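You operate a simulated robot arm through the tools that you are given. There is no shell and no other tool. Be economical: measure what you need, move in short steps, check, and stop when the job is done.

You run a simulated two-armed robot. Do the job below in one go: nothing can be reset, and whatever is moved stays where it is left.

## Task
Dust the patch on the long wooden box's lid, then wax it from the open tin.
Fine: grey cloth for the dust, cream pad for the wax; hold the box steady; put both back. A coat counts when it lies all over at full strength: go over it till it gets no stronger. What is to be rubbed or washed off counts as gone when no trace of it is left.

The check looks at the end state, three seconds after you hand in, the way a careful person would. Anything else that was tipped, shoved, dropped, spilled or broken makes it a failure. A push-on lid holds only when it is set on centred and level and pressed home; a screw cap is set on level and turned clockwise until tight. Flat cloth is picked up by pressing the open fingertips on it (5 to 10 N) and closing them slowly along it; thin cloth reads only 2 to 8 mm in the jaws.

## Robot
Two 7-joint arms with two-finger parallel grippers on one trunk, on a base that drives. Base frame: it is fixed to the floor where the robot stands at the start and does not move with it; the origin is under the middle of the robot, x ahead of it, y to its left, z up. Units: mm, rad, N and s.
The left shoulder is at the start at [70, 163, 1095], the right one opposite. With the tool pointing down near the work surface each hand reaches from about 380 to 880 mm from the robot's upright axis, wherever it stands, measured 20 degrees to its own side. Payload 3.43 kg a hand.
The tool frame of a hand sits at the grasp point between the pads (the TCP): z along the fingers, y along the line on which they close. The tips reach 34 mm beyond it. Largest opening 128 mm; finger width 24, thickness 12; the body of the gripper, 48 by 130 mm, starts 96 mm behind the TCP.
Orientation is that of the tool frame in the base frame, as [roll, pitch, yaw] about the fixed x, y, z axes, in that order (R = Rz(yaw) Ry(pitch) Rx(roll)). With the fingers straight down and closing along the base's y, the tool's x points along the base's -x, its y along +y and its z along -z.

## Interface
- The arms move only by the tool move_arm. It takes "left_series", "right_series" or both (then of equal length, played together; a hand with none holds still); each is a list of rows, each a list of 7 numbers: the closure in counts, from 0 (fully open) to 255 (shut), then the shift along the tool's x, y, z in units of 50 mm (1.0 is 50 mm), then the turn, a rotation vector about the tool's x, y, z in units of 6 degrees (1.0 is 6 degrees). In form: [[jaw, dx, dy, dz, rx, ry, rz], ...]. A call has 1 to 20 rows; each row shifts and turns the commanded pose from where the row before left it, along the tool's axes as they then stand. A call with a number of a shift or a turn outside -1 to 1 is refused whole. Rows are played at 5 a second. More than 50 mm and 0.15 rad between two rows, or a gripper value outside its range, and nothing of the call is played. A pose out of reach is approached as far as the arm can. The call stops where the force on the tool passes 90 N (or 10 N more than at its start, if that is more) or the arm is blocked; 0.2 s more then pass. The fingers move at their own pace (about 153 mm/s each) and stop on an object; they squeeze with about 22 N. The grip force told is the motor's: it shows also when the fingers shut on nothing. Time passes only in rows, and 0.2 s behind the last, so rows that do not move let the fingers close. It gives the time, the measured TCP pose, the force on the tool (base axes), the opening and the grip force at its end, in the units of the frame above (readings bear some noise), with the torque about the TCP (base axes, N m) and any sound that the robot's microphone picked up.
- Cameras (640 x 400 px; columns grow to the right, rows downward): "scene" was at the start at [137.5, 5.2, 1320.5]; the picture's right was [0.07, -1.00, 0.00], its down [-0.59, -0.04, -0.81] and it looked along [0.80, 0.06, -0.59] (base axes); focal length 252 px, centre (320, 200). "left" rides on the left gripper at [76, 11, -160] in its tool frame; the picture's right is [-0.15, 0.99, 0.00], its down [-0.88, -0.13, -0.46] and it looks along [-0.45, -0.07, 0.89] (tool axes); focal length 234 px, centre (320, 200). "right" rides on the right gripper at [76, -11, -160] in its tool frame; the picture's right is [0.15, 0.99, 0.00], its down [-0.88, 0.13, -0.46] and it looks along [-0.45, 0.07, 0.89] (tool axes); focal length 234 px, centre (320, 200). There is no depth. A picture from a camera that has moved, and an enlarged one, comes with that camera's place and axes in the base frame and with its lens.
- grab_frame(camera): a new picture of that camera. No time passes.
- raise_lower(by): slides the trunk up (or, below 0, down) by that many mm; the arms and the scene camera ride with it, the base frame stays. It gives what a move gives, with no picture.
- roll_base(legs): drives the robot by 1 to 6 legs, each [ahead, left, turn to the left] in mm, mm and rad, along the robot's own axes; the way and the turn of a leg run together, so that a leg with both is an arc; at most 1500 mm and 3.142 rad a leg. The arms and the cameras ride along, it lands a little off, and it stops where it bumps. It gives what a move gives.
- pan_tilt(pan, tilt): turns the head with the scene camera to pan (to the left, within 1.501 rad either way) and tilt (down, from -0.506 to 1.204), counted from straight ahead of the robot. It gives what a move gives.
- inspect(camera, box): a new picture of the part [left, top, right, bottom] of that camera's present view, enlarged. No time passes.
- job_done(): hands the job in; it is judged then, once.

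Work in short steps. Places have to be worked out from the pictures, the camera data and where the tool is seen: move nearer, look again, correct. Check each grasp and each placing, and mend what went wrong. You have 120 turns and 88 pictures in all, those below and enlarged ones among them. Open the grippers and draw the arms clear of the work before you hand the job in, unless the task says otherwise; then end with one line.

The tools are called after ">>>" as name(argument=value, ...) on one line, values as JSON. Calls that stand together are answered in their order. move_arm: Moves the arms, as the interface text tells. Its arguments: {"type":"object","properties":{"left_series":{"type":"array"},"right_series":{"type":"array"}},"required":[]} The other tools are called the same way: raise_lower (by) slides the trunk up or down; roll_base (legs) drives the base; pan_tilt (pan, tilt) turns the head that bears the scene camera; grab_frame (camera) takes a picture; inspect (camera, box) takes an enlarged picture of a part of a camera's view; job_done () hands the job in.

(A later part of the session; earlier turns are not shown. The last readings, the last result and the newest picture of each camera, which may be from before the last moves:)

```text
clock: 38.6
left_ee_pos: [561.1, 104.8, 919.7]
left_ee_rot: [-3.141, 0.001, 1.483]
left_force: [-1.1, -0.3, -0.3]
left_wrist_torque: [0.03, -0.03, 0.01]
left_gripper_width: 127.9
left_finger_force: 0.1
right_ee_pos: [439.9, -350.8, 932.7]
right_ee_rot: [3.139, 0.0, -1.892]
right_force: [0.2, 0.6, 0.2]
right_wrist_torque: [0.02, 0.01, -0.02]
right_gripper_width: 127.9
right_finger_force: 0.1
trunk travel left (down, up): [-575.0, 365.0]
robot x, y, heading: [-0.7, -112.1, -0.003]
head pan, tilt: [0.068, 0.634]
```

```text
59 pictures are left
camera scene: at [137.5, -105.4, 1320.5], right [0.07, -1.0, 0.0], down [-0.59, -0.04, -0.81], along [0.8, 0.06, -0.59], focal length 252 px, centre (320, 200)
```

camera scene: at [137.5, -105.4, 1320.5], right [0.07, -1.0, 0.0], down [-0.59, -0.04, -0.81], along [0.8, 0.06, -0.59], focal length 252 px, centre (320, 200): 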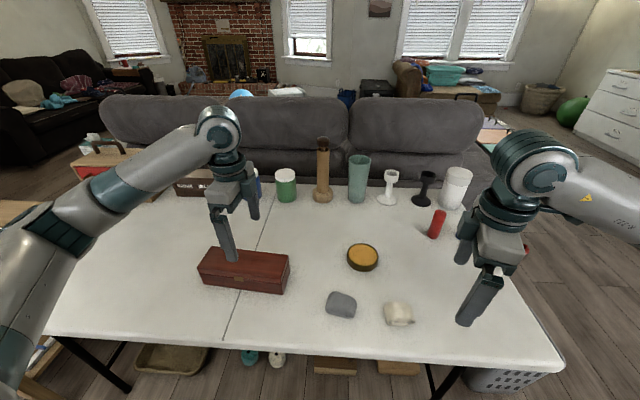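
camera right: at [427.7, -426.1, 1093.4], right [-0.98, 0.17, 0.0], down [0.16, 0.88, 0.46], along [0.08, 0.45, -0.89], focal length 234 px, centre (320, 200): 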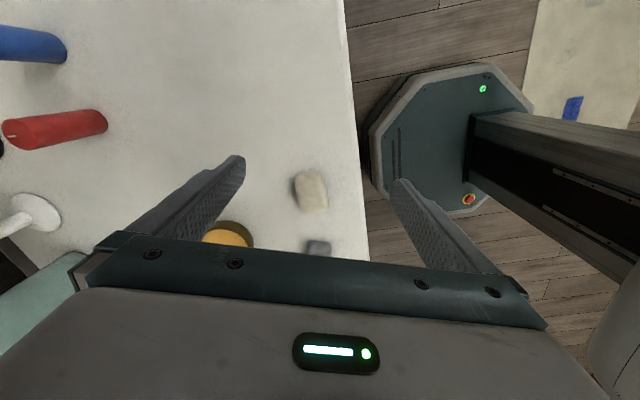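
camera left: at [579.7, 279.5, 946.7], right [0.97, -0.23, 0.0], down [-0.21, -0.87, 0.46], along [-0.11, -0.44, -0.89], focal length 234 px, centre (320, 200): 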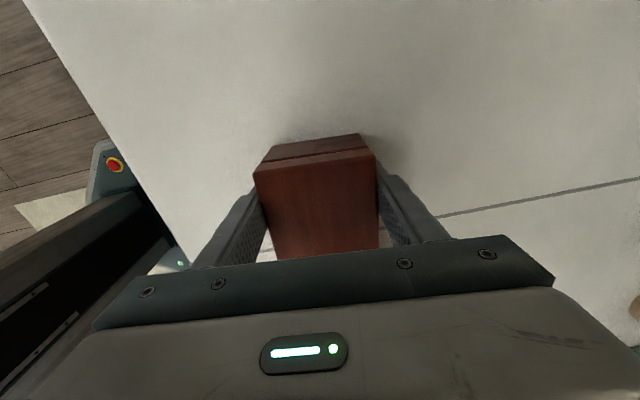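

Now I'll move over the cream pad, turn slightly, descend partway and look.

>>> move_arm(right_series=[[0, -0.56, -0.02, 0, 0, 0, 0], [0, -0.56, -0.02, 0, 0, 0, 0], [0, -0.56, -0.02, 0, 0, 0, 0], [0, 0, 0, 0, 0, 0, -0.7], [0, 0, 0, 0, 0, 0, -0.65], [0, 0, 0, 0.7, 0, 0, 0], [0, 0, 0, 0.7, 0, 0, 0], [0, 0, 0, 0.7, 0, 0, 0], [0, 0, 0, 0, 0, 0, 0]])

>>> grab_frame(camera="right")

```text
clock: 40.6
left_ee_pos: [561.1, 104.4, 920.6]
left_ee_rot: [-3.141, 0.0, 1.482]
left_force: [0.1, -0.8, 0.3]
left_wrist_torque: [-0.01, -0.01, 0.0]
left_gripper_width: 127.9
left_finger_force: 0.1
right_ee_pos: [468.9, -271.8, 898.4]
right_ee_rot: [3.14, -0.001, -1.751]
right_force: [0.2, 0.2, -0.8]
right_wrist_torque: [-0.01, -0.02, -0.02]
right_gripper_width: 127.9
right_finger_force: 0.0
right hand out of reach, approached as far as the arm can: row 7, 8
trunk travel left (down, up): [-575.0, 365.0]
robot x, y, heading: [1.7, -110.0, -0.004]
head pan, tilt: [0.068, 0.634]
```

```text
58 pictures are left
camera right: at [467.4, -347.5, 1058.1], right [-1.0, 0.04, 0.0], down [0.03, 0.89, 0.46], along [0.02, 0.45, -0.89], focal length 234 px, centre (320, 200)
```

right: 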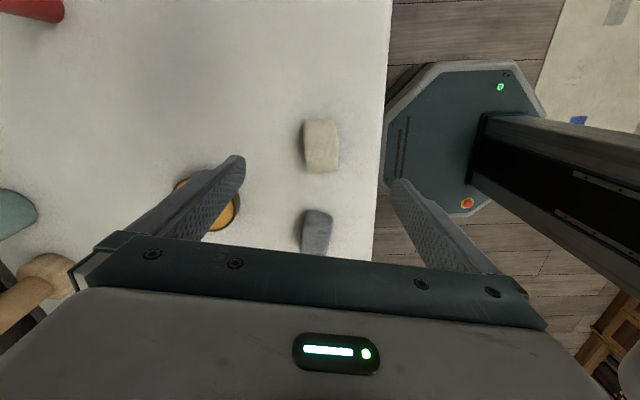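

The pad is well aligned at about (470,-277). I'll turn back slightly for reach, descend to 780 and close.

>>> move_arm(right_series=[[0, 0.12, -0.04, 0, 0, 0, 0.9], [0, 0, 0, 0.6, 0, 0, 0], [0, 0, 0, 0.6, 0, 0, 0], [0, 0, 0, 0.6, 0, 0, 0], [0, 0, 0, 0.4, 0, 0, 0], [0, 0, 0, 0.16, 0, 0, 0], [0, 0, 0, 0, 0, 0, 0]])

>>> grab_frame(camera="right")

```text
clock: 42.2
left_ee_pos: [561.2, 105.5, 919.6]
left_ee_rot: [3.141, 0.001, 1.481]
left_force: [-0.1, -1.0, -0.1]
left_wrist_torque: [-0.01, 0.01, 0.0]
left_gripper_width: 128.1
left_finger_force: 0.1
right_ee_pos: [469.5, -278.9, 780.2]
right_ee_rot: [3.141, 0.0, -1.845]
right_force: [-0.5, -0.3, 0.0]
right_wrist_torque: [-0.02, 0.05, -0.02]
right_gripper_width: 127.9
right_finger_force: 0.1
trunk travel left (down, up): [-575.0, 365.0]
robot x, y, heading: [-7.9, -107.4, -0.001]
head pan, tilt: [0.068, 0.634]
```

```text
57 pictures are left
camera right: at [460.7, -354.5, 939.8], right [-0.99, 0.13, 0.0], down [0.11, 0.88, 0.46], along [0.06, 0.45, -0.89], focal length 234 px, centre (320, 200)
```

right: 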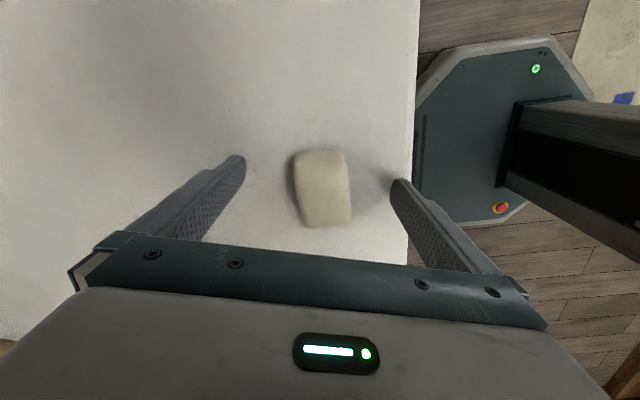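

The pad centre is about 6 mm toward +y from the TCP. I'll shift, close slowly and lift.

>>> move_arm(right_series=[[0, -0.13, 0, 0, 0, 0, 0], [80, 0, 0, 0, 0, 0, 0], [130, 0, 0, 0, 0, 0, 0], [160, 0, 0, 0, 0, 0, 0], [190, 0, 0, 0, 0, 0, 0], [210, 0, 0, 0, 0, 0, 0], [230, 0, 0, 0, 0, 0, 0], [230, 0, 0, 0, 0, 0, 0], [230, 0, 0, -0.4, 0, 0, 0], [230, 0, 0, -0.9, 0, 0, 0], [230, 0, 0, -0.9, 0, 0, 0], [230, 0, 0, -0.6, 0, 0, 0], [230, 0, 0, 0, 0, 0, 0]])

>>> grab_frame(camera="right")

```text
clock: 45.0
left_ee_pos: [559.8, 104.1, 921.0]
left_ee_rot: [3.141, 0.001, 1.483]
left_force: [0.3, -0.2, -0.1]
left_wrist_torque: [-0.02, 0.01, 0.02]
left_gripper_width: 128.1
left_finger_force: 0.0
right_ee_pos: [470.5, -274.9, 921.5]
right_ee_rot: [3.14, 0.001, -1.847]
right_force: [0.8, -0.5, -0.2]
right_wrist_torque: [-0.02, 0.02, -0.01]
right_gripper_width: 48.7
right_finger_force: 22.2
trunk travel left (down, up): [-575.0, 365.0]
robot x, y, heading: [3.6, -111.4, -0.003]
head pan, tilt: [0.068, 0.634]
```

```text
56 pictures are left
camera right: at [462.0, -351.1, 1081.8], right [-0.99, 0.13, 0.0], down [0.11, 0.88, 0.46], along [0.06, 0.45, -0.89], focal length 234 px, centre (320, 200)
```

right: 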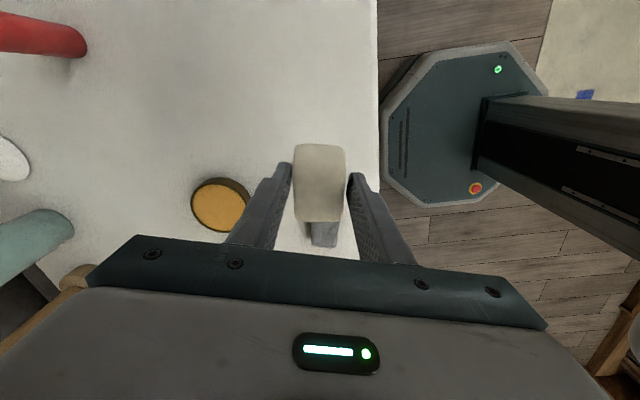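

The pad is held at 49 mm (return pose: TCP 470,-273,780, yaw -1.846). I'll drive back to the original station.

>>> roll_base(legs=[[0, 110, 0]])

>>> grab_frame(camera="right")

>>> inspect(camera="scene", box=[220, 200, 480, 350])

```text
clock: 46.2
left_ee_pos: [559.6, 216.5, 920.4]
left_ee_rot: [-3.141, 0.0, 1.483]
left_force: [-0.1, 0.2, 0.5]
left_wrist_torque: [-0.02, -0.01, -0.01]
left_gripper_width: 128.2
left_finger_force: 0.1
right_ee_pos: [470.9, -164.4, 921.8]
right_ee_rot: [-3.141, 0.0, -1.845]
right_force: [-0.5, 0.3, -0.8]
right_wrist_torque: [-0.02, 0.03, 0.01]
right_gripper_width: 48.4
right_finger_force: 21.8
trunk travel left (down, up): [-575.0, 365.0]
robot x, y, heading: [-1.1, 0.2, -0.002]
head pan, tilt: [0.068, 0.634]
```

```text
55 pictures are left
camera right: at [462.1, -239.6, 1081.7], right [-0.99, 0.13, 0.0], down [0.11, 0.88, 0.46], along [0.06, 0.45, -0.89], focal length 234 px, centre (320, 200)
```

right: 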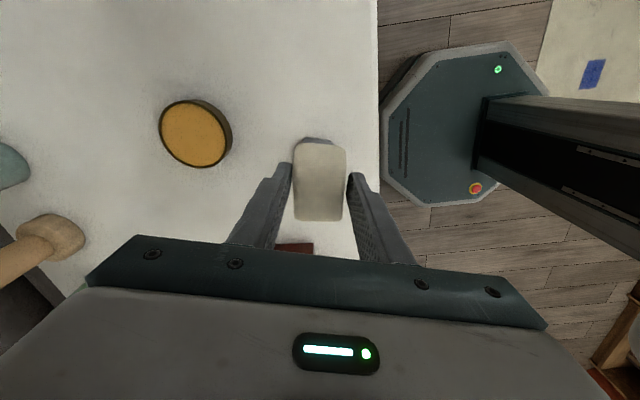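

```text
2.46 times, centred on (350, 275) of scene
camera zoom: at [137.5, 6.4, 1320.5], right [0.07, -1.0, 0.0], down [-0.59, -0.04, -0.81], along [0.8, 0.06, -0.59], focal length 619 px, centre (246, 15)
```

zoom: 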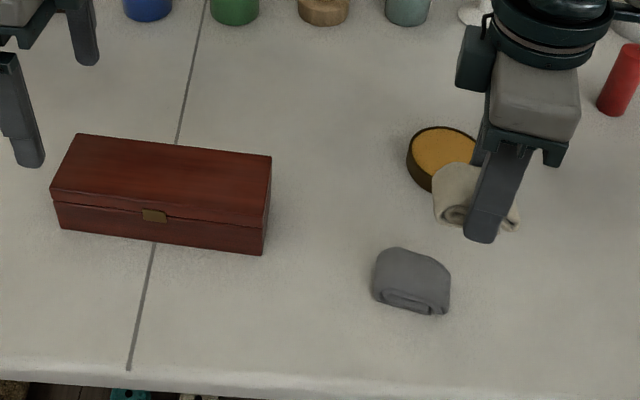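

The tin centre is ≈(637,-194) with its rim at z≈760. I'll move the pad above the tin while the left hand goes back down and regrips the box end.

>>> move_arm(left_series=[[0, 0, 0, 0.67, 0, 0, 0], [0, 0, 0, 0.67, 0, 0, 0], [0, 0, 0, 0.67, 0, 0, 0], [0, 0, 0, 0.67, 0, 0, 0], [40, 0, 0, 0, 0, 0, 0], [70, 0, 0, 0, 0, 0, 0], [100, 0, 0, 0, 0, 0, 0], [130, 0, 0, 0, 0, 0, 0], [170, 0, 0, 0, 0, 0, 0]], right_series=[[230, -0.083, -0.84, 0, 0, 0, 0], [230, -0.083, -0.84, 0, 0, 0, 0], [230, -0.083, -0.84, 0, 0, 0, 0], [230, -0.083, -0.84, 0, 0, 0, 0], [230, 0, 0, 0.6, 0, 0, 0], [230, 0, 0, 0.6, 0, 0, 0], [230, 0, 0, 0.5, 0, 0, 0], [230, 0, 0, 0.3, 0, 0, 0], [230, 0, 0, 0, 0, 0, 0]])

>>> grab_frame(camera="right")

>>> inspect(camera="scene", box=[220, 200, 480, 350])

```text
clock: 48.2
left_ee_pos: [559.0, 216.1, 785.1]
left_ee_rot: [3.141, -0.001, 1.483]
left_force: [-0.3, 0.5, 0.0]
left_wrist_torque: [-0.03, -0.1, 0.11]
left_gripper_width: 77.5
left_finger_force: 21.2
right_ee_pos: [501.7, -169.3, 920.1]
right_ee_rot: [3.141, 0.0, -1.849]
right_force: [0.1, -0.5, -0.7]
right_wrist_torque: [-0.04, 0.01, 0.04]
right_gripper_width: 47.6
right_finger_force: 21.9
right hand out of reach, approached as far as the arm can: row 1, 2, 3, 4, 5, 6, 7, 8
trunk travel left (down, up): [-575.0, 365.0]
robot x, y, heading: [2.9, 2.0, 0.002]
head pan, tilt: [0.068, 0.634]
```

```text
53 pictures are left
camera right: at [493.1, -245.4, 1080.9], right [-0.99, 0.13, 0.0], down [0.12, 0.88, 0.45], along [0.06, 0.45, -0.89], focal length 234 px, centre (320, 200)
```

right: 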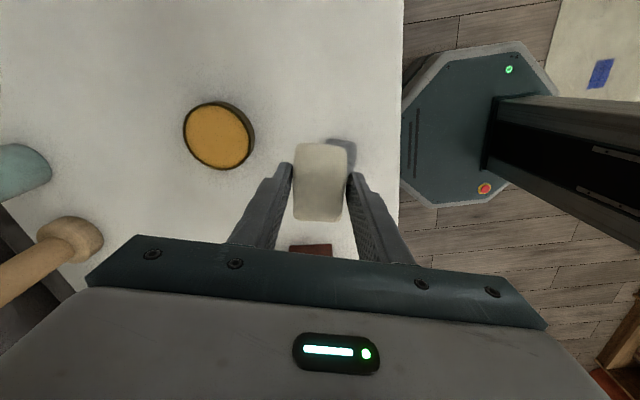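

```text
2.46 times, centred on (350, 275) of scene
camera zoom: at [137.7, 5.9, 1320.5], right [0.07, -1.0, 0.0], down [-0.59, -0.04, -0.81], along [0.8, 0.06, -0.59], focal length 619 px, centre (246, 15)
```

zoom: 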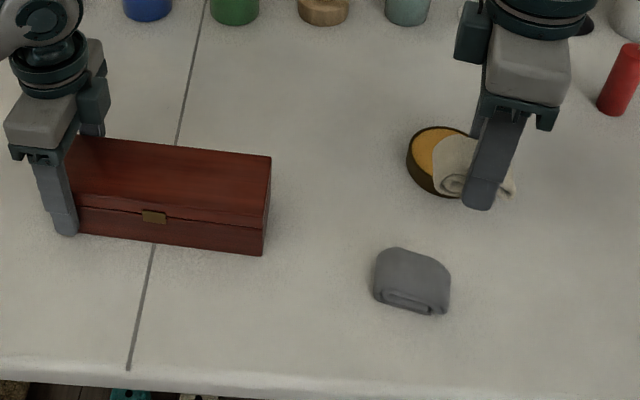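

The wrist limit again; orientation doesn't matter over the round tin, so I'll turn the right hand back 30° and then move there.

>>> move_arm(right_series=[[230, 0, 0, 0, 0, 0, 1], [230, 0, 0, 0, 0, 0, 1], [230, 0, 0, 0, 0, 0, 1], [230, 0, 0, 0, 0, 0, 1], [230, 0, 0, 0, 0, 0, 1], [230, -0.4, -0.56, 0, 0, 0, 0], [230, -0.4, -0.56, 0, 0, 0, 0], [230, -0.4, -0.56, 0, 0, 0, 0], [230, -0.4, -0.56, 0, 0, 0, 0], [230, 0, 0, 0.6, 0, 0, 0], [230, 0, 0, 0.6, 0, 0, 0], [230, 0, 0, 0.5, 0, 0, 0], [230, 0, 0, 0, 0, 0, 0]])

>>> grab_frame(camera="right")

>>> inspect(camera="scene", box=[320, 180, 480, 280])

```text
clock: 51.0
left_ee_pos: [559.1, 215.8, 785.0]
left_ee_rot: [-3.141, 0.0, 1.483]
left_force: [-0.1, 0.2, -0.3]
left_wrist_torque: [-0.01, -0.05, 0.02]
left_gripper_width: 77.6
left_finger_force: 21.6
right_ee_pos: [638.1, -197.0, 834.7]
right_ee_rot: [-3.141, 0.001, -2.369]
right_force: [-0.5, 0.2, -1.3]
right_wrist_torque: [-0.02, -0.02, 0.0]
right_gripper_width: 47.0
right_finger_force: 22.1
trunk travel left (down, up): [-575.0, 365.0]
robot x, y, heading: [2.7, 1.9, -0.004]
head pan, tilt: [0.068, 0.634]
```

```text
51 pictures are left
camera right: at [592.7, -256.6, 995.5], right [-0.8, 0.61, 0.0], down [0.54, 0.71, 0.46], along [0.28, 0.36, -0.89], focal length 234 px, centre (320, 200)
```

right: 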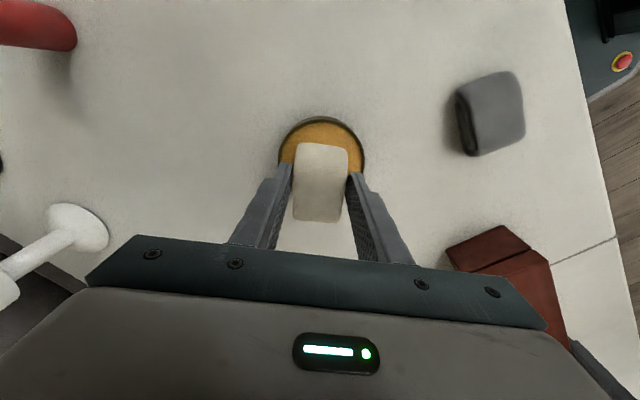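

```text
4.00 times, centred on (400, 230) of scene
camera zoom: at [137.7, 6.0, 1320.5], right [0.07, -1.0, 0.0], down [-0.59, -0.04, -0.81], along [0.8, 0.06, -0.59], focal length 1006 px, centre (0, 80)
```

zoom: 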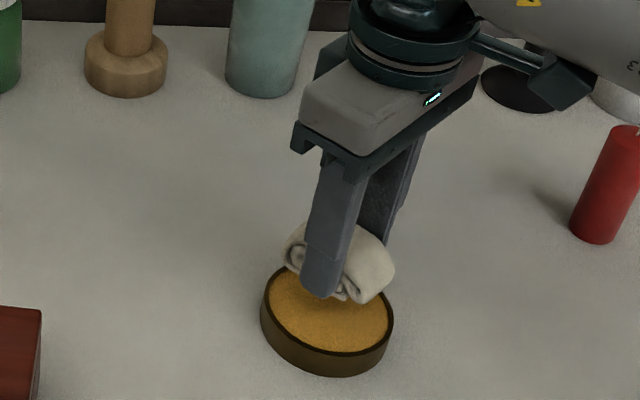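

The pad is centred over the tin. I'll descend gently to contact with the wax.

>>> move_arm(right_series=[[230, 0, 0, 0.2, 0, 0, 0], [230, 0, 0, 0.2, 0, 0, 0], [230, 0, 0, 0.1, 0, 0, 0], [230, 0, 0, 0.06, 0, 0, 0]])

```text
clock: 52.0
left_ee_pos: [560.2, 215.2, 786.3]
left_ee_rot: [-3.141, 0.001, 1.484]
left_force: [0.1, -0.3, 0.9]
left_wrist_torque: [0.02, -0.07, 0.1]
left_gripper_width: 77.8
left_finger_force: 21.9
right_ee_pos: [636.9, -196.2, 808.3]
right_ee_rot: [-3.141, 0.0, -2.368]
right_force: [0.1, -0.2, -0.1]
right_wrist_torque: [0.0, -0.02, -0.01]
right_gripper_width: 46.6
right_finger_force: 21.8
trunk travel left (down, up): [-575.0, 365.0]
robot x, y, heading: [0.3, -0.5, -0.006]
head pan, tilt: [0.068, 0.634]
```

No contact yet at 808; I'll continue in small steps.

>>> move_arm(right_series=[[230, 0, 0, 0.06, 0, 0, 0], [230, 0, 0, 0.05, 0, 0, 0]])

>>> inspect(camera="scene", box=[360, 220, 440, 280])

```text
clock: 52.6
left_ee_pos: [559.4, 215.2, 787.3]
left_ee_rot: [3.142, 0.0, 1.482]
left_force: [0.1, -0.1, 0.2]
left_wrist_torque: [0.24, -0.06, -0.01]
left_gripper_width: 77.6
left_finger_force: 21.8
right_ee_pos: [637.7, -195.7, 801.8]
right_ee_rot: [3.14, 0.0, -2.368]
right_force: [-1.4, -2.2, 8.2]
right_wrist_torque: [-0.06, 0.06, 0.07]
right_gripper_width: 46.1
right_finger_force: 21.9
trunk travel left (down, up): [-575.0, 365.0]
robot x, y, heading: [1.9, 2.1, -0.0]
head pan, tilt: [0.068, 0.634]
```

```text
6.67 times, centred on (400, 250) of scene
camera zoom: at [136.9, 5.9, 1320.7], right [0.07, -1.0, 0.0], down [-0.59, -0.04, -0.81], along [0.8, 0.06, -0.59], focal length 1677 px, centre (-213, -133)
```

zoom: 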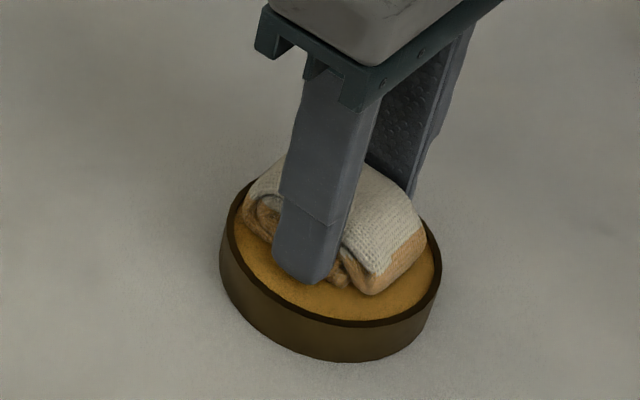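

The pad presses the wax with 8 N and is visibly coated. I'll lift straight up, carry it over the patch and turn back to the working orientation.

>>> move_arm(right_series=[[230, 0, 0, -0.3, 0, 0, 0], [230, 0, 0, -0.6, 0, 0, 0], [230, 0, 0, -0.7, 0, 0, 0], [230, -0.446, 0.868, 0, 0, 0, 0], [230, -0.446, 0.868, 0, 0, 0, 0], [230, -0.446, 0.868, 0, 0, 0, 0], [230, -0.446, 0.868, 0, 0, 0, 0], [230, -0.446, 0.868, 0, 0, 0, 0], [230, -0.446, 0.868, 0, 0, 0, 0], [230, 0, 0, 0, 0, 0, -1], [230, 0, 0, 0, 0, 0, -1], [230, 0, 0, 0, 0, 0, -1], [230, 0, 0, 0, 0, 0, -1], [230, 0, 0, 0, 0, 0, -1], [230, 0, 0, 0, 0, 0, 0]])

>>> inspect(camera="scene", box=[220, 190, 460, 310])

```text
clock: 55.8
left_ee_pos: [559.3, 216.2, 786.0]
left_ee_rot: [-3.14, -0.001, 1.484]
left_force: [-0.8, 0.1, 0.3]
left_wrist_torque: [-0.05, -0.05, 0.01]
left_gripper_width: 77.6
left_finger_force: 22.0
right_ee_pos: [551.9, 84.4, 880.7]
right_ee_rot: [3.14, 0.001, -1.844]
right_force: [0.3, 0.3, -1.0]
right_wrist_torque: [0.0, -0.04, 0.02]
right_gripper_width: 45.5
right_finger_force: 21.9
trunk travel left (down, up): [-575.0, 365.0]
robot x, y, heading: [1.0, -3.2, -0.0]
head pan, tilt: [0.068, 0.634]
```

```text
2.67 times, centred on (340, 250) of scene
camera zoom: at [137.7, 6.0, 1320.5], right [0.07, -1.0, 0.0], down [-0.59, -0.04, -0.81], along [0.8, 0.06, -0.59], focal length 671 px, centre (267, 67)
```

zoom: 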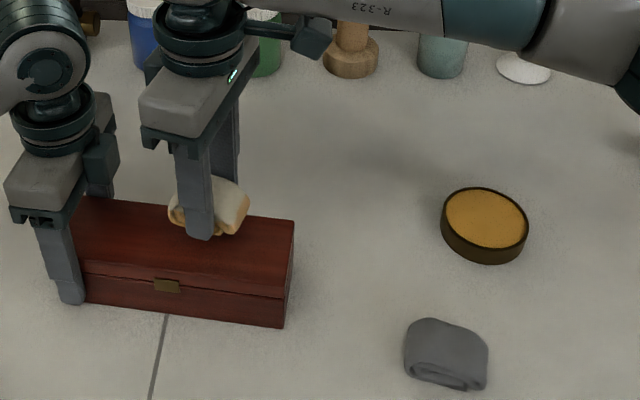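

The pad is coated and the tin has not moved. I'll lower onto the patch centre to find contact.

>>> move_arm(right_series=[[230, 0, 0, 0.3, 0, 0, 0], [230, 0, 0, 0.3, 0, 0, 0], [230, 0, 0, 0.1, 0, 0, 0], [230, 0, 0, 0.03, 0, 0, 0]])

```text
clock: 56.8
left_ee_pos: [558.2, 215.6, 787.3]
left_ee_rot: [3.141, -0.002, 1.485]
left_force: [5.5, -0.4, -9.9]
left_wrist_torque: [0.13, -0.06, 0.93]
left_gripper_width: 78.0
left_finger_force: 22.2
right_ee_pos: [550.5, 83.5, 849.5]
right_ee_rot: [-3.141, 0.002, -1.845]
right_force: [-2.0, -2.5, 30.6]
right_wrist_torque: [-0.03, 0.12, 0.38]
right_gripper_width: 45.3
right_finger_force: 22.3
trunk travel left (down, up): [-575.0, 365.0]
robot x, y, heading: [-1.4, 0.9, -0.001]
head pan, tilt: [0.068, 0.634]
```

Contact at 30 N; I'll ease off a little and rub with short x strokes, stepping in y.

>>> move_arm(right_series=[[230, 0, 0, -0.04, 0, 0, 0], [230, 0.065, 0.231, 0, 0, 0, 0], [230, -0.065, -0.231, 0, 0, 0, 0], [230, -0.065, -0.231, 0, 0, 0, 0], [230, -0.17, 0.05, 0, 0, 0, 0], [230, 0.065, 0.231, 0, 0, 0, 0], [230, 0.065, 0.231, 0, 0, 0, 0], [230, -0.17, 0.05, 0, 0, 0, 0], [230, -0.065, -0.231, 0, 0, 0, 0], [230, -0.065, -0.231, 0, 0, 0, 0], [230, 0.17, -0.05, 0, 0, 0, 0], [230, 0.17, -0.05, 0, 0, 0, 0], [230, 0.17, -0.05, 0, 0, 0, 0], [230, 0.065, 0.231, 0, 0, 0, 0], [230, 0.065, 0.231, 0, 0, 0, 0], [230, 0.17, -0.05, 0, 0, 0, 0], [230, -0.065, -0.231, 0, 0, 0, 0], [230, -0.065, -0.231, 0, 0, 0, 0], [230, 0, 0, 0, 0, 0, 0]])

>>> inspect(camera="scene", box=[220, 190, 380, 300])

```text
clock: 60.8
left_ee_pos: [559.6, 216.6, 785.8]
left_ee_rot: [-3.141, -0.001, 1.482]
left_force: [-0.3, -2.2, 1.8]
left_wrist_torque: [-0.78, 0.09, 0.02]
left_gripper_width: 77.7
left_finger_force: 21.6
right_ee_pos: [562.3, 65.3, 847.0]
right_ee_rot: [-3.141, -0.002, -1.844]
right_force: [-0.6, -0.4, 1.7]
right_wrist_torque: [-0.08, 0.05, -0.01]
right_gripper_width: 44.9
right_finger_force: 21.6
trunk travel left (down, up): [-575.0, 365.0]
robot x, y, heading: [-3.6, 2.1, 0.0]
head pan, tilt: [0.068, 0.634]
```

```text
3.64 times, centred on (300, 245) of scene
camera zoom: at [137.0, 5.7, 1320.5], right [0.07, -1.0, 0.0], down [-0.59, -0.04, -0.81], along [0.8, 0.06, -0.59], focal length 915 px, centre (393, 36)
```

zoom: 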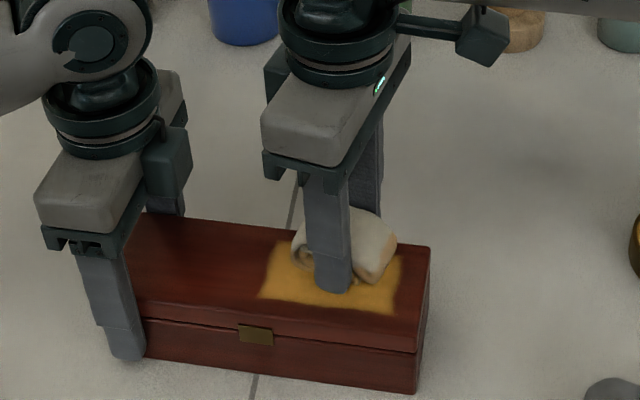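

Wax is going on. I'll lift and view the coat.

>>> move_arm(right_series=[[230, 0, 0, -0.5, 0, 0, 0], [230, 0.5, 0, -0.2, 0, 0, 0], [230, 0.9, 0, 0, 0, 0, 0], [230, 0.9, 0, 0, 0, 0, 0], [230, 0, 0, 0, 0, 0, 0]])

>>> inspect(camera="scene", box=[230, 230, 380, 300])

>>> grab_frame(camera="right")

```text
clock: 62.0
left_ee_pos: [559.2, 215.2, 786.1]
left_ee_rot: [3.141, 0.001, 1.482]
left_force: [-0.4, -1.6, 4.2]
left_wrist_torque: [0.25, -0.03, -0.04]
left_gripper_width: 77.9
left_finger_force: 22.6
right_ee_pos: [532.6, -46.1, 881.6]
right_ee_rot: [3.141, -0.001, -1.845]
right_force: [-0.8, 0.0, -1.4]
right_wrist_torque: [-0.04, 0.0, 0.03]
right_gripper_width: 45.1
right_finger_force: 21.9
trunk travel left (down, up): [-575.0, 365.0]
robot x, y, heading: [-0.8, 0.2, 0.002]
head pan, tilt: [0.068, 0.634]
```

```text
4.27 times, centred on (305, 265) of scene
camera zoom: at [136.9, 6.0, 1320.6], right [0.07, -1.0, 0.0], down [-0.59, -0.04, -0.81], along [0.8, 0.06, -0.59], focal length 1073 px, centre (384, -77)
```

zoom: 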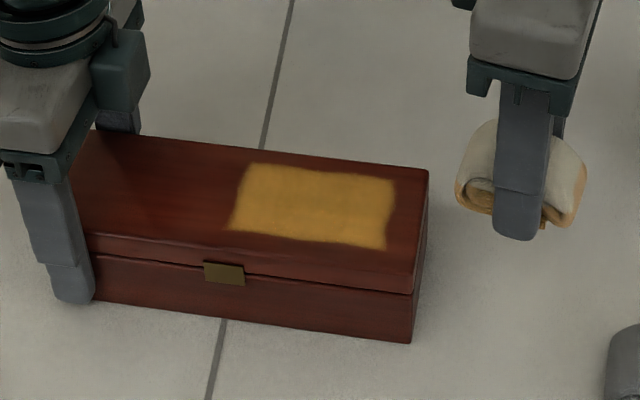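

```text
45 pictures are left
camera right: at [524.5, -121.1, 1042.2], right [-0.99, 0.13, 0.0], down [0.11, 0.88, 0.46], along [0.06, 0.45, -0.89], focal length 234 px, centre (320, 200)
```

right: 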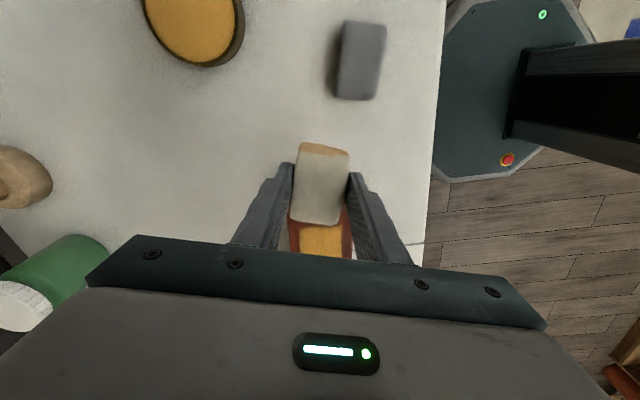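

A clean rectangular coat covers the patch area. To ensure full strength I'll do a second pass with slightly more pressure and compare.

>>> move_arm(right_series=[[230, -0.87, 0.11, 0, 0, 0, 0], [230, -0.87, 0.11, 0, 0, 0, 0], [230, -0.87, 0.11, 0, 0, 0, 0], [230, 0, 0, 0.35, 0, 0, 0], [230, 0, 0, 0.3, 0, 0, 0], [230, 0, 0, 0.08, 0, 0, 0]])

```text
clock: 63.4
left_ee_pos: [559.2, 215.6, 786.2]
left_ee_rot: [3.141, 0.002, 1.486]
left_force: [5.2, -3.4, 0.0]
left_wrist_torque: [0.31, 0.17, 0.57]
left_gripper_width: 77.8
left_finger_force: 21.4
right_ee_pos: [551.4, 87.4, 847.3]
right_ee_rot: [-3.141, 0.002, -1.846]
right_force: [-1.7, 2.0, 12.9]
right_wrist_torque: [-0.17, 0.16, -0.04]
right_gripper_width: 45.0
right_finger_force: 22.3
trunk travel left (down, up): [-575.0, 365.0]
robot x, y, heading: [-3.1, -2.4, -0.004]
head pan, tilt: [0.068, 0.634]
```

13 N contact is good. Second rubbing pass over the whole rectangle.

>>> move_arm(right_series=[[230, 0.065, 0.231, 0, 0, 0, 0], [230, -0.065, -0.231, 0, 0, 0, 0], [230, -0.065, -0.231, 0, 0, 0, 0], [230, -0.17, 0.05, 0.01, 0, 0, 0], [230, 0.065, 0.231, 0, 0, 0, 0], [230, 0.065, 0.231, 0, 0, 0, 0], [230, -0.17, 0.05, 0, 0, 0, 0], [230, -0.065, -0.231, 0, 0, 0, 0], [230, -0.065, -0.231, 0.01, 0, 0, 0], [230, 0.2, -0.055, 0, 0, 0, 0], [230, 0.2, -0.055, 0, 0, 0, 0], [230, 0.2, -0.055, 0, 0, 0, 0], [230, 0.065, 0.231, 0, 0, 0, 0], [230, 0.065, 0.231, 0, 0, 0, 0], [230, 0.2, -0.055, 0.01, 0, 0, 0], [230, -0.065, -0.231, 0, 0, 0, 0], [230, -0.065, -0.231, 0, 0, 0, 0], [230, 0.17, -0.05, 0, 0, 0, 0], [230, 0.065, 0.231, 0, 0, 0, 0], [230, 0.065, 0.231, 0, 0, 0, 0]])

>>> move_arm(right_series=[[230, 0, 0, -0.5, 0, 0, 0], [230, 0.5, 0, -0.2, 0, 0, 0], [230, 0.9, 0, 0, 0, 0, 0], [230, 0.9, 0, 0, 0, 0, 0], [230, 0, 0, 0, 0, 0, 0]])

>>> inspect(camera="scene", box=[230, 230, 380, 300])

```text
clock: 67.6
left_ee_pos: [559.6, 215.6, 786.5]
left_ee_rot: [3.141, -0.001, 1.483]
left_force: [-3.7, 1.3, 0.1]
left_wrist_torque: [-0.41, -0.43, -0.48]
left_gripper_width: 77.8
left_finger_force: 21.7
right_ee_pos: [541.3, 53.3, 845.1]
right_ee_rot: [-3.14, 0.001, -1.847]
right_force: [10.5, -1.0, 20.8]
right_wrist_torque: [-0.1, -0.25, -0.01]
right_gripper_width: 44.8
right_finger_force: 21.8
trunk travel left (down, up): [-575.0, 365.0]
robot x, y, heading: [1.8, 1.1, -0.002]
head pan, tilt: [0.068, 0.634]
```

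```text
clock: 68.8
left_ee_pos: [558.7, 215.4, 786.9]
left_ee_rot: [3.139, 0.001, 1.482]
left_force: [-0.1, -1.9, 7.4]
left_wrist_torque: [0.34, 0.16, 0.03]
left_gripper_width: 78.0
left_finger_force: 22.0
right_ee_pos: [507.4, -58.9, 878.5]
right_ee_rot: [-3.141, -0.002, -1.845]
right_force: [-0.2, -0.3, 0.1]
right_wrist_torque: [0.0, -0.01, 0.04]
right_gripper_width: 45.0
right_finger_force: 22.4
trunk travel left (down, up): [-575.0, 365.0]
robot x, y, heading: [-4.3, -0.5, 0.001]
head pan, tilt: [0.068, 0.634]
```

```text
4.27 times, centred on (305, 265) of scene
camera zoom: at [136.6, 5.7, 1320.7], right [0.07, -1.0, 0.0], down [-0.59, -0.04, -0.81], along [0.8, 0.06, -0.59], focal length 1073 px, centre (384, -77)
```

zoom: 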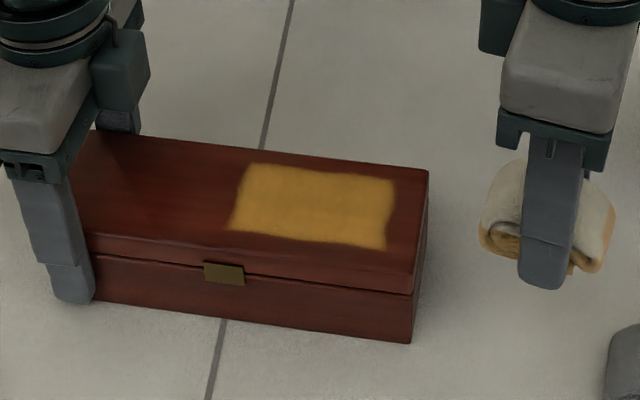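

The extent is unchanged. I'll zoom in tightly to judge evenness.

>>> inspect(camera="scene", box=[276, 262, 332, 296])

```text
11.43 times, centred on (304, 279) of scene
camera zoom: at [136.6, 5.7, 1320.7], right [0.07, -1.0, 0.0], down [-0.59, -0.04, -0.81], along [0.8, 0.06, -0.59], focal length 2875 px, centre (503, -703)
```

zoom: 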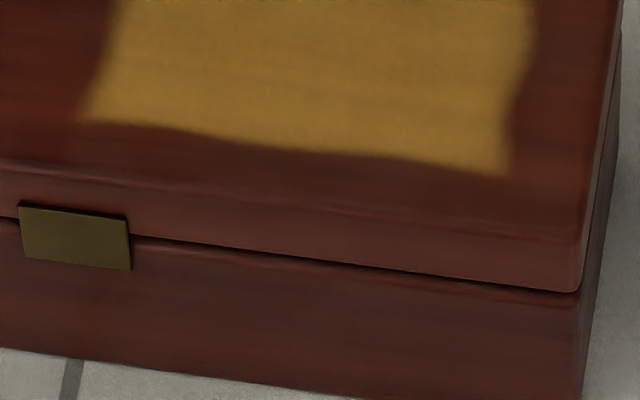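

I'll take a reference zoom of the whole rectangle, then re-dip for one more pass and compare.

>>> inspect(camera="scene", box=[278, 262, 330, 294])

>>> move_arm(right_series=[[230, 0, 0, 0, 0, 0, 1], [230, 0, 0, 0, 0, 0, 1], [230, 0, 0, 0, 0, 0, 1], [230, 0, 0, 0, 0, 0, 1], [230, 0, 0, 0, 0, 0, 1], [230, 0, 0, 0, 0, 0, 0]])

```text
12.31 times, centred on (304, 278) of scene
camera zoom: at [136.6, 5.7, 1320.7], right [0.07, -1.0, 0.0], down [-0.59, -0.04, -0.81], along [0.8, 0.06, -0.59], focal length 3096 px, centre (517, -760)
```

zoom: 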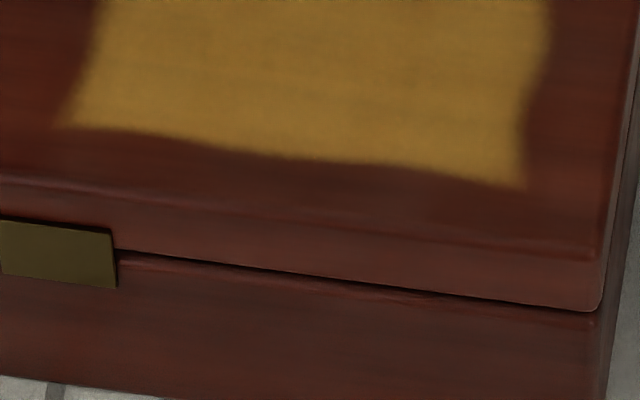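

```text
clock: 70.2
left_ee_pos: [557.8, 215.0, 786.3]
left_ee_rot: [-3.141, 0.0, 1.484]
left_force: [-0.4, -1.8, 8.3]
left_wrist_torque: [0.33, 0.06, -0.03]
left_gripper_width: 77.7
left_finger_force: 22.2
right_ee_pos: [508.0, -58.1, 878.9]
right_ee_rot: [3.14, -0.001, -2.37]
right_force: [0.7, -0.2, -0.4]
right_wrist_torque: [0.03, 0.0, -0.02]
right_gripper_width: 45.1
right_finger_force: 22.4
trunk travel left (down, up): [-575.0, 365.0]
robot x, y, heading: [-1.6, 3.2, -0.005]
head pan, tilt: [0.068, 0.634]
```

Move to the tin and dip again.

>>> move_arm(right_series=[[230, 0.017, -0.945, 0, 0, 0, 0], [230, 0.017, -0.945, 0, 0, 0, 0], [230, 0.017, -0.945, 0, 0, 0, 0], [230, 0.017, -0.945, 0, 0, 0, 0], [230, 0, 0, 0.5, 0, 0, 0], [230, 0, 0, 0.5, 0, 0, 0], [230, 0, 0, 0.4, 0, 0, 0], [230, 0, 0, 0.08, 0, 0, 0], [230, 0, 0, 0.06, 0, 0, 0]])

```text
clock: 72.2
left_ee_pos: [559.0, 215.4, 787.2]
left_ee_rot: [-3.141, 0.001, 1.484]
left_force: [-0.2, -0.5, 9.1]
left_wrist_torque: [0.41, 0.06, -0.01]
left_gripper_width: 78.1
left_finger_force: 22.0
right_ee_pos: [637.2, -196.0, 802.0]
right_ee_rot: [-3.14, -0.001, -2.367]
right_force: [-0.2, 0.4, -0.4]
right_wrist_torque: [0.01, 0.0, 0.0]
right_gripper_width: 45.0
right_finger_force: 22.0
trunk travel left (down, up): [-575.0, 365.0]
robot x, y, heading: [-1.5, -1.6, 0.003]
head pan, tilt: [0.068, 0.634]
```

A little further to touch the wax, then back up and over to the patch.

>>> move_arm(right_series=[[230, 0, 0, 0.05, 0, 0, 0], [230, 0, 0, 0.05, 0, 0, 0], [230, 0, 0, 0, 0, 0, 0]])

```text
clock: 73.0
left_ee_pos: [558.9, 215.6, 786.5]
left_ee_rot: [-3.141, -0.001, 1.483]
left_force: [2.3, -0.6, 6.3]
left_wrist_torque: [0.36, 0.08, -0.01]
left_gripper_width: 77.8
left_finger_force: 22.0
right_ee_pos: [637.4, -195.1, 798.3]
right_ee_rot: [3.142, 0.002, -2.369]
right_force: [0.3, -1.9, 7.5]
right_wrist_torque: [-0.11, 0.09, -0.03]
right_gripper_width: 45.3
right_finger_force: 21.9
trunk travel left (down, up): [-575.0, 365.0]
robot x, y, heading: [0.4, 3.2, 0.003]
head pan, tilt: [0.068, 0.634]
```

7.5 N on the wax. Lift, carry to the patch, turn and lower to just above contact.

>>> move_arm(right_series=[[230, 0, 0, -0.3, 0, 0, 0], [230, 0, 0, -0.6, 0, 0, 0], [230, 0, 0, -0.7, 0, 0, 0], [230, -0.446, 0.868, 0, 0, 0, 0], [230, -0.446, 0.868, 0, 0, 0, 0], [230, -0.446, 0.868, 0, 0, 0, 0], [230, -0.446, 0.868, 0, 0, 0, 0], [230, -0.446, 0.868, 0, 0, 0, 0], [230, -0.446, 0.868, 0, 0, 0, 0], [230, 0, 0, 0, 0, 0, -1], [230, 0, 0, 0, 0, 0, -1], [230, 0, 0, 0, 0, 0, -1], [230, 0, 0, 0, 0, 0, -1], [230, 0, 0, 0, 0, 0, -1], [230, 0, 0, 0.3, 0, 0, 0], [230, 0, 0, 0.22, 0, 0, 0], [230, 0, 0, 0.08, 0, 0, 0], [230, 0, 0, 0, 0, 0, 0]])

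```text
clock: 76.8
left_ee_pos: [558.3, 215.4, 786.0]
left_ee_rot: [-3.141, 0.0, 1.482]
left_force: [-1.4, -0.8, 8.5]
left_wrist_torque: [0.38, 0.03, 0.0]
left_gripper_width: 77.7
left_finger_force: 21.9
right_ee_pos: [551.3, 83.9, 847.0]
right_ee_rot: [3.141, -0.001, -1.845]
right_force: [-0.3, -0.3, 0.1]
right_wrist_torque: [0.03, 0.03, 0.01]
right_gripper_width: 45.2
right_finger_force: 22.0
trunk travel left (down, up): [-575.0, 365.0]
robot x, y, heading: [1.2, 3.8, -0.004]
head pan, tilt: [0.068, 0.634]
```

Lower about 4 mm to contact and make the third pass.

>>> move_arm(right_series=[[230, 0, 0, 0.06, 0, 0, 0], [230, 0, 0, 0.04, 0, 0, 0], [230, 0.065, 0.231, 0, 0, 0, 0], [230, -0.065, -0.231, 0, 0, 0, 0], [230, -0.065, -0.231, 0, 0, 0, 0], [230, -0.2, 0.055, 0, 0, 0, 0], [230, 0.065, 0.231, 0, 0, 0, 0], [230, 0.065, 0.231, 0, 0, 0, 0], [230, -0.2, 0.055, 0, 0, 0, 0], [230, -0.065, -0.231, 0, 0, 0, 0], [230, -0.065, -0.231, 0, 0, 0, 0], [230, 0.22, -0.06, 0, 0, 0, 0], [230, 0.22, -0.06, 0, 0, 0, 0], [230, 0.22, -0.06, 0, 0, 0, 0], [230, 0.065, 0.231, 0, 0, 0, 0], [230, 0.065, 0.231, 0, 0, 0, 0], [230, 0.22, -0.06, 0, 0, 0, 0], [230, -0.065, -0.231, 0, 0, 0, 0], [230, -0.065, -0.231, 0, 0, 0, 0], [230, 0, 0, 0, 0, 0, 0]])

>>> move_arm(right_series=[[230, 0, 0, -0.5, 0, 0, 0], [230, 0.5, 0, -0.2, 0, 0, 0], [230, 0.9, 0, 0, 0, 0, 0], [230, 0.9, 0, 0, 0, 0, 0], [230, 0, 0, 0, 0, 0, 0]])

>>> inspect(camera="scene", box=[230, 230, 380, 300])

>>> inspect(camera="scene", box=[278, 262, 330, 294])

```text
clock: 81.0
left_ee_pos: [558.2, 216.2, 786.2]
left_ee_rot: [3.139, -0.004, 1.487]
left_force: [11.6, 4.1, -9.8]
left_wrist_torque: [0.04, 0.33, 1.14]
left_gripper_width: 78.0
left_finger_force: 22.1
right_ee_pos: [562.0, 60.0, 843.9]
right_ee_rot: [3.142, -0.003, -1.844]
right_force: [-18.7, -6.4, 35.1]
right_wrist_torque: [0.16, 1.05, 0.35]
right_gripper_width: 45.1
right_finger_force: 21.7
trunk travel left (down, up): [-575.0, 365.0]
robot x, y, heading: [0.7, 2.7, -0.0]
head pan, tilt: [0.068, 0.634]
```

```text
clock: 82.2
left_ee_pos: [559.7, 214.8, 786.1]
left_ee_rot: [3.139, 0.001, 1.481]
left_force: [0.6, -1.7, 10.2]
left_wrist_torque: [0.33, 0.06, 0.08]
left_gripper_width: 78.0
left_finger_force: 22.1
right_ee_pos: [529.5, -51.2, 877.1]
right_ee_rot: [-3.141, -0.001, -1.844]
right_force: [-0.5, -0.1, -1.0]
right_wrist_torque: [-0.02, 0.0, -0.01]
right_gripper_width: 44.8
right_finger_force: 21.6
trunk travel left (down, up): [-575.0, 365.0]
robot x, y, heading: [2.0, 3.5, -0.006]
head pan, tilt: [0.068, 0.634]
```

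```text
4.27 times, centred on (305, 265) of scene
camera zoom: at [136.6, 5.7, 1320.7], right [0.07, -1.0, 0.0], down [-0.59, -0.04, -0.81], along [0.8, 0.06, -0.59], focal length 1073 px, centre (384, -77)
```

zoom: 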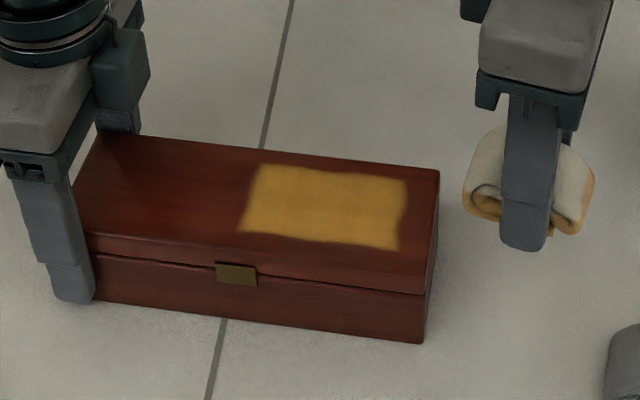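

```text
12.31 times, centred on (304, 278) of scene
camera zoom: at [136.6, 5.7, 1320.7], right [0.07, -1.0, 0.0], down [-0.59, -0.04, -0.81], along [0.8, 0.06, -0.59], focal length 3096 px, centre (517, -760)
```

zoom: 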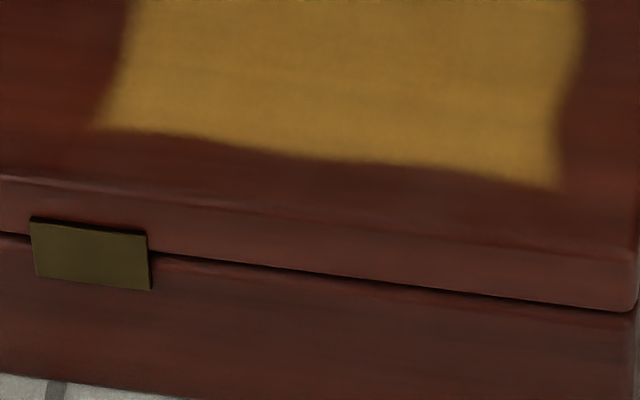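

The coat did not get any stronger, so it is complete. The box has slid about 10 mm toward −y, so I'll slide it back with the left grip.

>>> move_arm(left_series=[[170, 0.07, 0, 0, 0, 0, 0], [170, 0.07, 0, 0, 0, 0, 0], [170, 0.07, 0, 0, 0, 0, 0], [170, 0, 0, 0, 0, 0, 0]])

>>> inspect(camera="scene", box=[220, 220, 480, 350])

```text
clock: 83.2
left_ee_pos: [560.1, 224.7, 786.8]
left_ee_rot: [3.141, 0.0, 1.483]
left_force: [-0.1, -5.7, 11.0]
left_wrist_torque: [0.15, 0.16, 0.04]
left_gripper_width: 77.8
left_finger_force: 22.0
right_ee_pos: [529.1, -49.5, 876.4]
right_ee_rot: [-3.141, 0.001, -1.845]
right_force: [-0.3, 0.4, -0.5]
right_wrist_torque: [0.01, -0.01, 0.0]
right_gripper_width: 45.1
right_finger_force: 22.0
trunk travel left (down, up): [-575.0, 365.0]
robot x, y, heading: [-2.8, -0.8, -0.0]
head pan, tilt: [0.068, 0.634]
```

```text
2.46 times, centred on (350, 285) of scene
camera zoom: at [136.3, 4.6, 1320.7], right [0.07, -1.0, 0.0], down [-0.59, -0.04, -0.81], along [0.8, 0.06, -0.59], focal length 619 px, centre (246, -9)
```

zoom: 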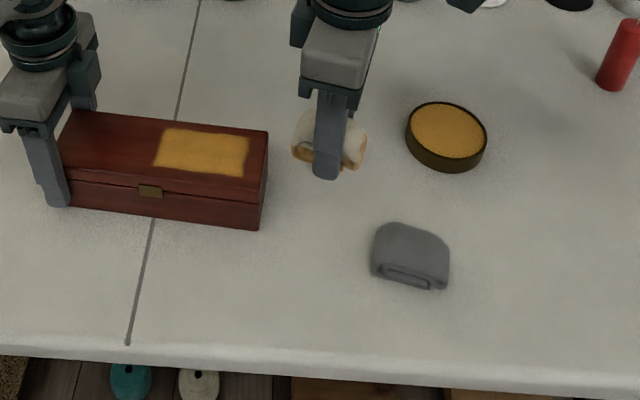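

The box is back within ~2 mm. I'll release and raise the left hand, raise the right, then drive right to return the pad.

>>> move_arm(left_series=[[120, 0, 0, 0, 0, 0, 0], [70, 0, 0, 0, 0, 0, 0], [0, 0, 0, 0, 0, 0, 0], [0, 0, 0, -0.5, 0, 0, 0], [0, 0, 0, -0.9, 0, 0, 0], [0, 0, 0, -0.9, 0, 0, 0], [0, 0, 0, -0.6, 0, 0, 0], [0, 0, 0, 0, 0, 0, 0]], right_series=[[230, 0, 0, -0.5, 0, 0, 0], [230, 0, 0, -0.5, 0, 0, 0], [230, 0, 0, 0, 0, 0, 0], [230, 0, 0, 0, 0, 0, 0], [230, 0, 0, 0, 0, 0, 0], [230, 0, 0, 0, 0, 0, 0], [230, 0, 0, 0, 0, 0, 0], [230, 0, 0, 0, 0, 0, 0]])

>>> roll_base(legs=[[0, -110, 0]])

```text
clock: 85.0
left_ee_pos: [561.3, 227.1, 931.0]
left_ee_rot: [-3.139, -0.001, 1.483]
left_force: [0.3, -0.7, 0.2]
left_wrist_torque: [0.02, 0.02, -0.02]
left_gripper_width: 128.1
left_finger_force: 0.0
right_ee_pos: [532.2, -51.2, 926.2]
right_ee_rot: [3.141, 0.0, -1.845]
right_force: [0.2, 0.2, -0.2]
right_wrist_torque: [-0.04, -0.01, 0.0]
right_gripper_width: 45.2
right_finger_force: 21.7
trunk travel left (down, up): [-575.0, 365.0]
robot x, y, heading: [-1.4, 2.4, -0.004]
head pan, tilt: [0.068, 0.634]
```

```text
clock: 86.2
left_ee_pos: [560.9, 115.1, 930.9]
left_ee_rot: [3.141, 0.0, 1.484]
left_force: [-0.2, 0.1, -0.2]
left_wrist_torque: [0.05, 0.0, 0.0]
left_gripper_width: 128.0
left_finger_force: 0.1
right_ee_pos: [531.4, -163.6, 926.7]
right_ee_rot: [3.14, 0.0, -1.844]
right_force: [0.3, -0.1, -0.2]
right_wrist_torque: [0.01, 0.01, 0.02]
right_gripper_width: 45.0
right_finger_force: 21.7
trunk travel left (down, up): [-575.0, 365.0]
robot x, y, heading: [0.8, -111.0, 0.0]
head pan, tilt: [0.068, 0.634]
```

Move above the pad's original spot and lower to 780.

>>> move_arm(right_series=[[230, 0.813, 0.197, 0, 0, 0, 0], [230, 0.813, 0.197, 0, 0, 0, 0], [230, 0.813, 0.197, 0, 0, 0, 0], [230, 0, 0, 0.9, 0, 0, 0], [230, 0, 0, 0.9, 0, 0, 0], [230, 0, 0, 0.7, 0, 0, 0], [230, 0, 0, 0.4, 0, 0, 0], [230, 0, 0, 0, 0, 0, 0]])

>>> inspect(camera="scene", box=[300, 260, 460, 350])

```text
clock: 88.0
left_ee_pos: [560.4, 114.6, 930.9]
left_ee_rot: [3.141, 0.0, 1.482]
left_force: [0.7, -0.3, -0.7]
left_wrist_torque: [-0.01, 0.04, 0.0]
left_gripper_width: 128.4
left_finger_force: 0.0
right_ee_pos: [468.7, -272.5, 780.1]
right_ee_rot: [3.141, 0.001, -1.844]
right_force: [-0.3, -0.3, -0.9]
right_wrist_torque: [0.02, 0.01, 0.02]
right_gripper_width: 44.8
right_finger_force: 21.6
trunk travel left (down, up): [-575.0, 365.0]
robot x, y, heading: [0.1, -111.7, -0.002]
head pan, tilt: [0.068, 0.634]
```

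```text
4.00 times, centred on (380, 305) of scene
camera zoom: at [137.4, -105.8, 1320.5], right [0.07, -1.0, 0.0], down [-0.59, -0.04, -0.81], along [0.8, 0.06, -0.59], focal length 1006 px, centre (80, -220)
```

zoom: 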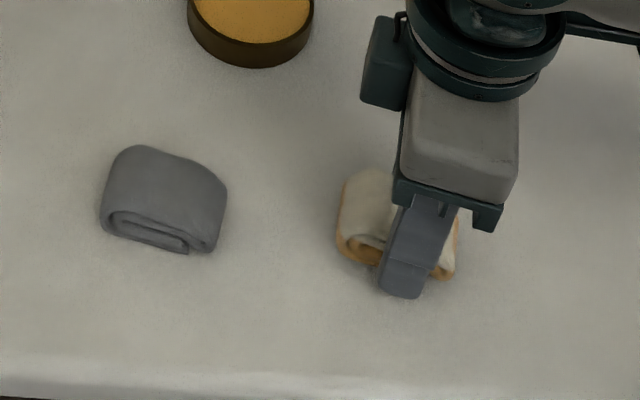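

Lower the last ~3 mm in small steps until contact.

>>> move_arm(right_series=[[230, 0, 0, 0.04, 0, 0, 0], [230, 0, 0, 0.04, 0, 0, 0]])

```text
clock: 88.6
left_ee_pos: [562.1, 115.8, 931.3]
left_ee_rot: [-3.141, 0.0, 1.483]
left_force: [-0.2, 0.2, 1.3]
left_wrist_torque: [-0.03, 0.0, 0.01]
left_gripper_width: 128.1
left_finger_force: 0.0
right_ee_pos: [469.1, -272.2, 777.0]
right_ee_rot: [-3.141, 0.001, -1.846]
right_force: [-0.6, -0.7, -0.5]
right_wrist_torque: [-0.02, -0.04, 0.01]
right_gripper_width: 45.0
right_finger_force: 22.1
trunk travel left (down, up): [-575.0, 365.0]
robot x, y, heading: [-0.8, -114.4, 0.002]
head pan, tilt: [0.068, 0.634]
```

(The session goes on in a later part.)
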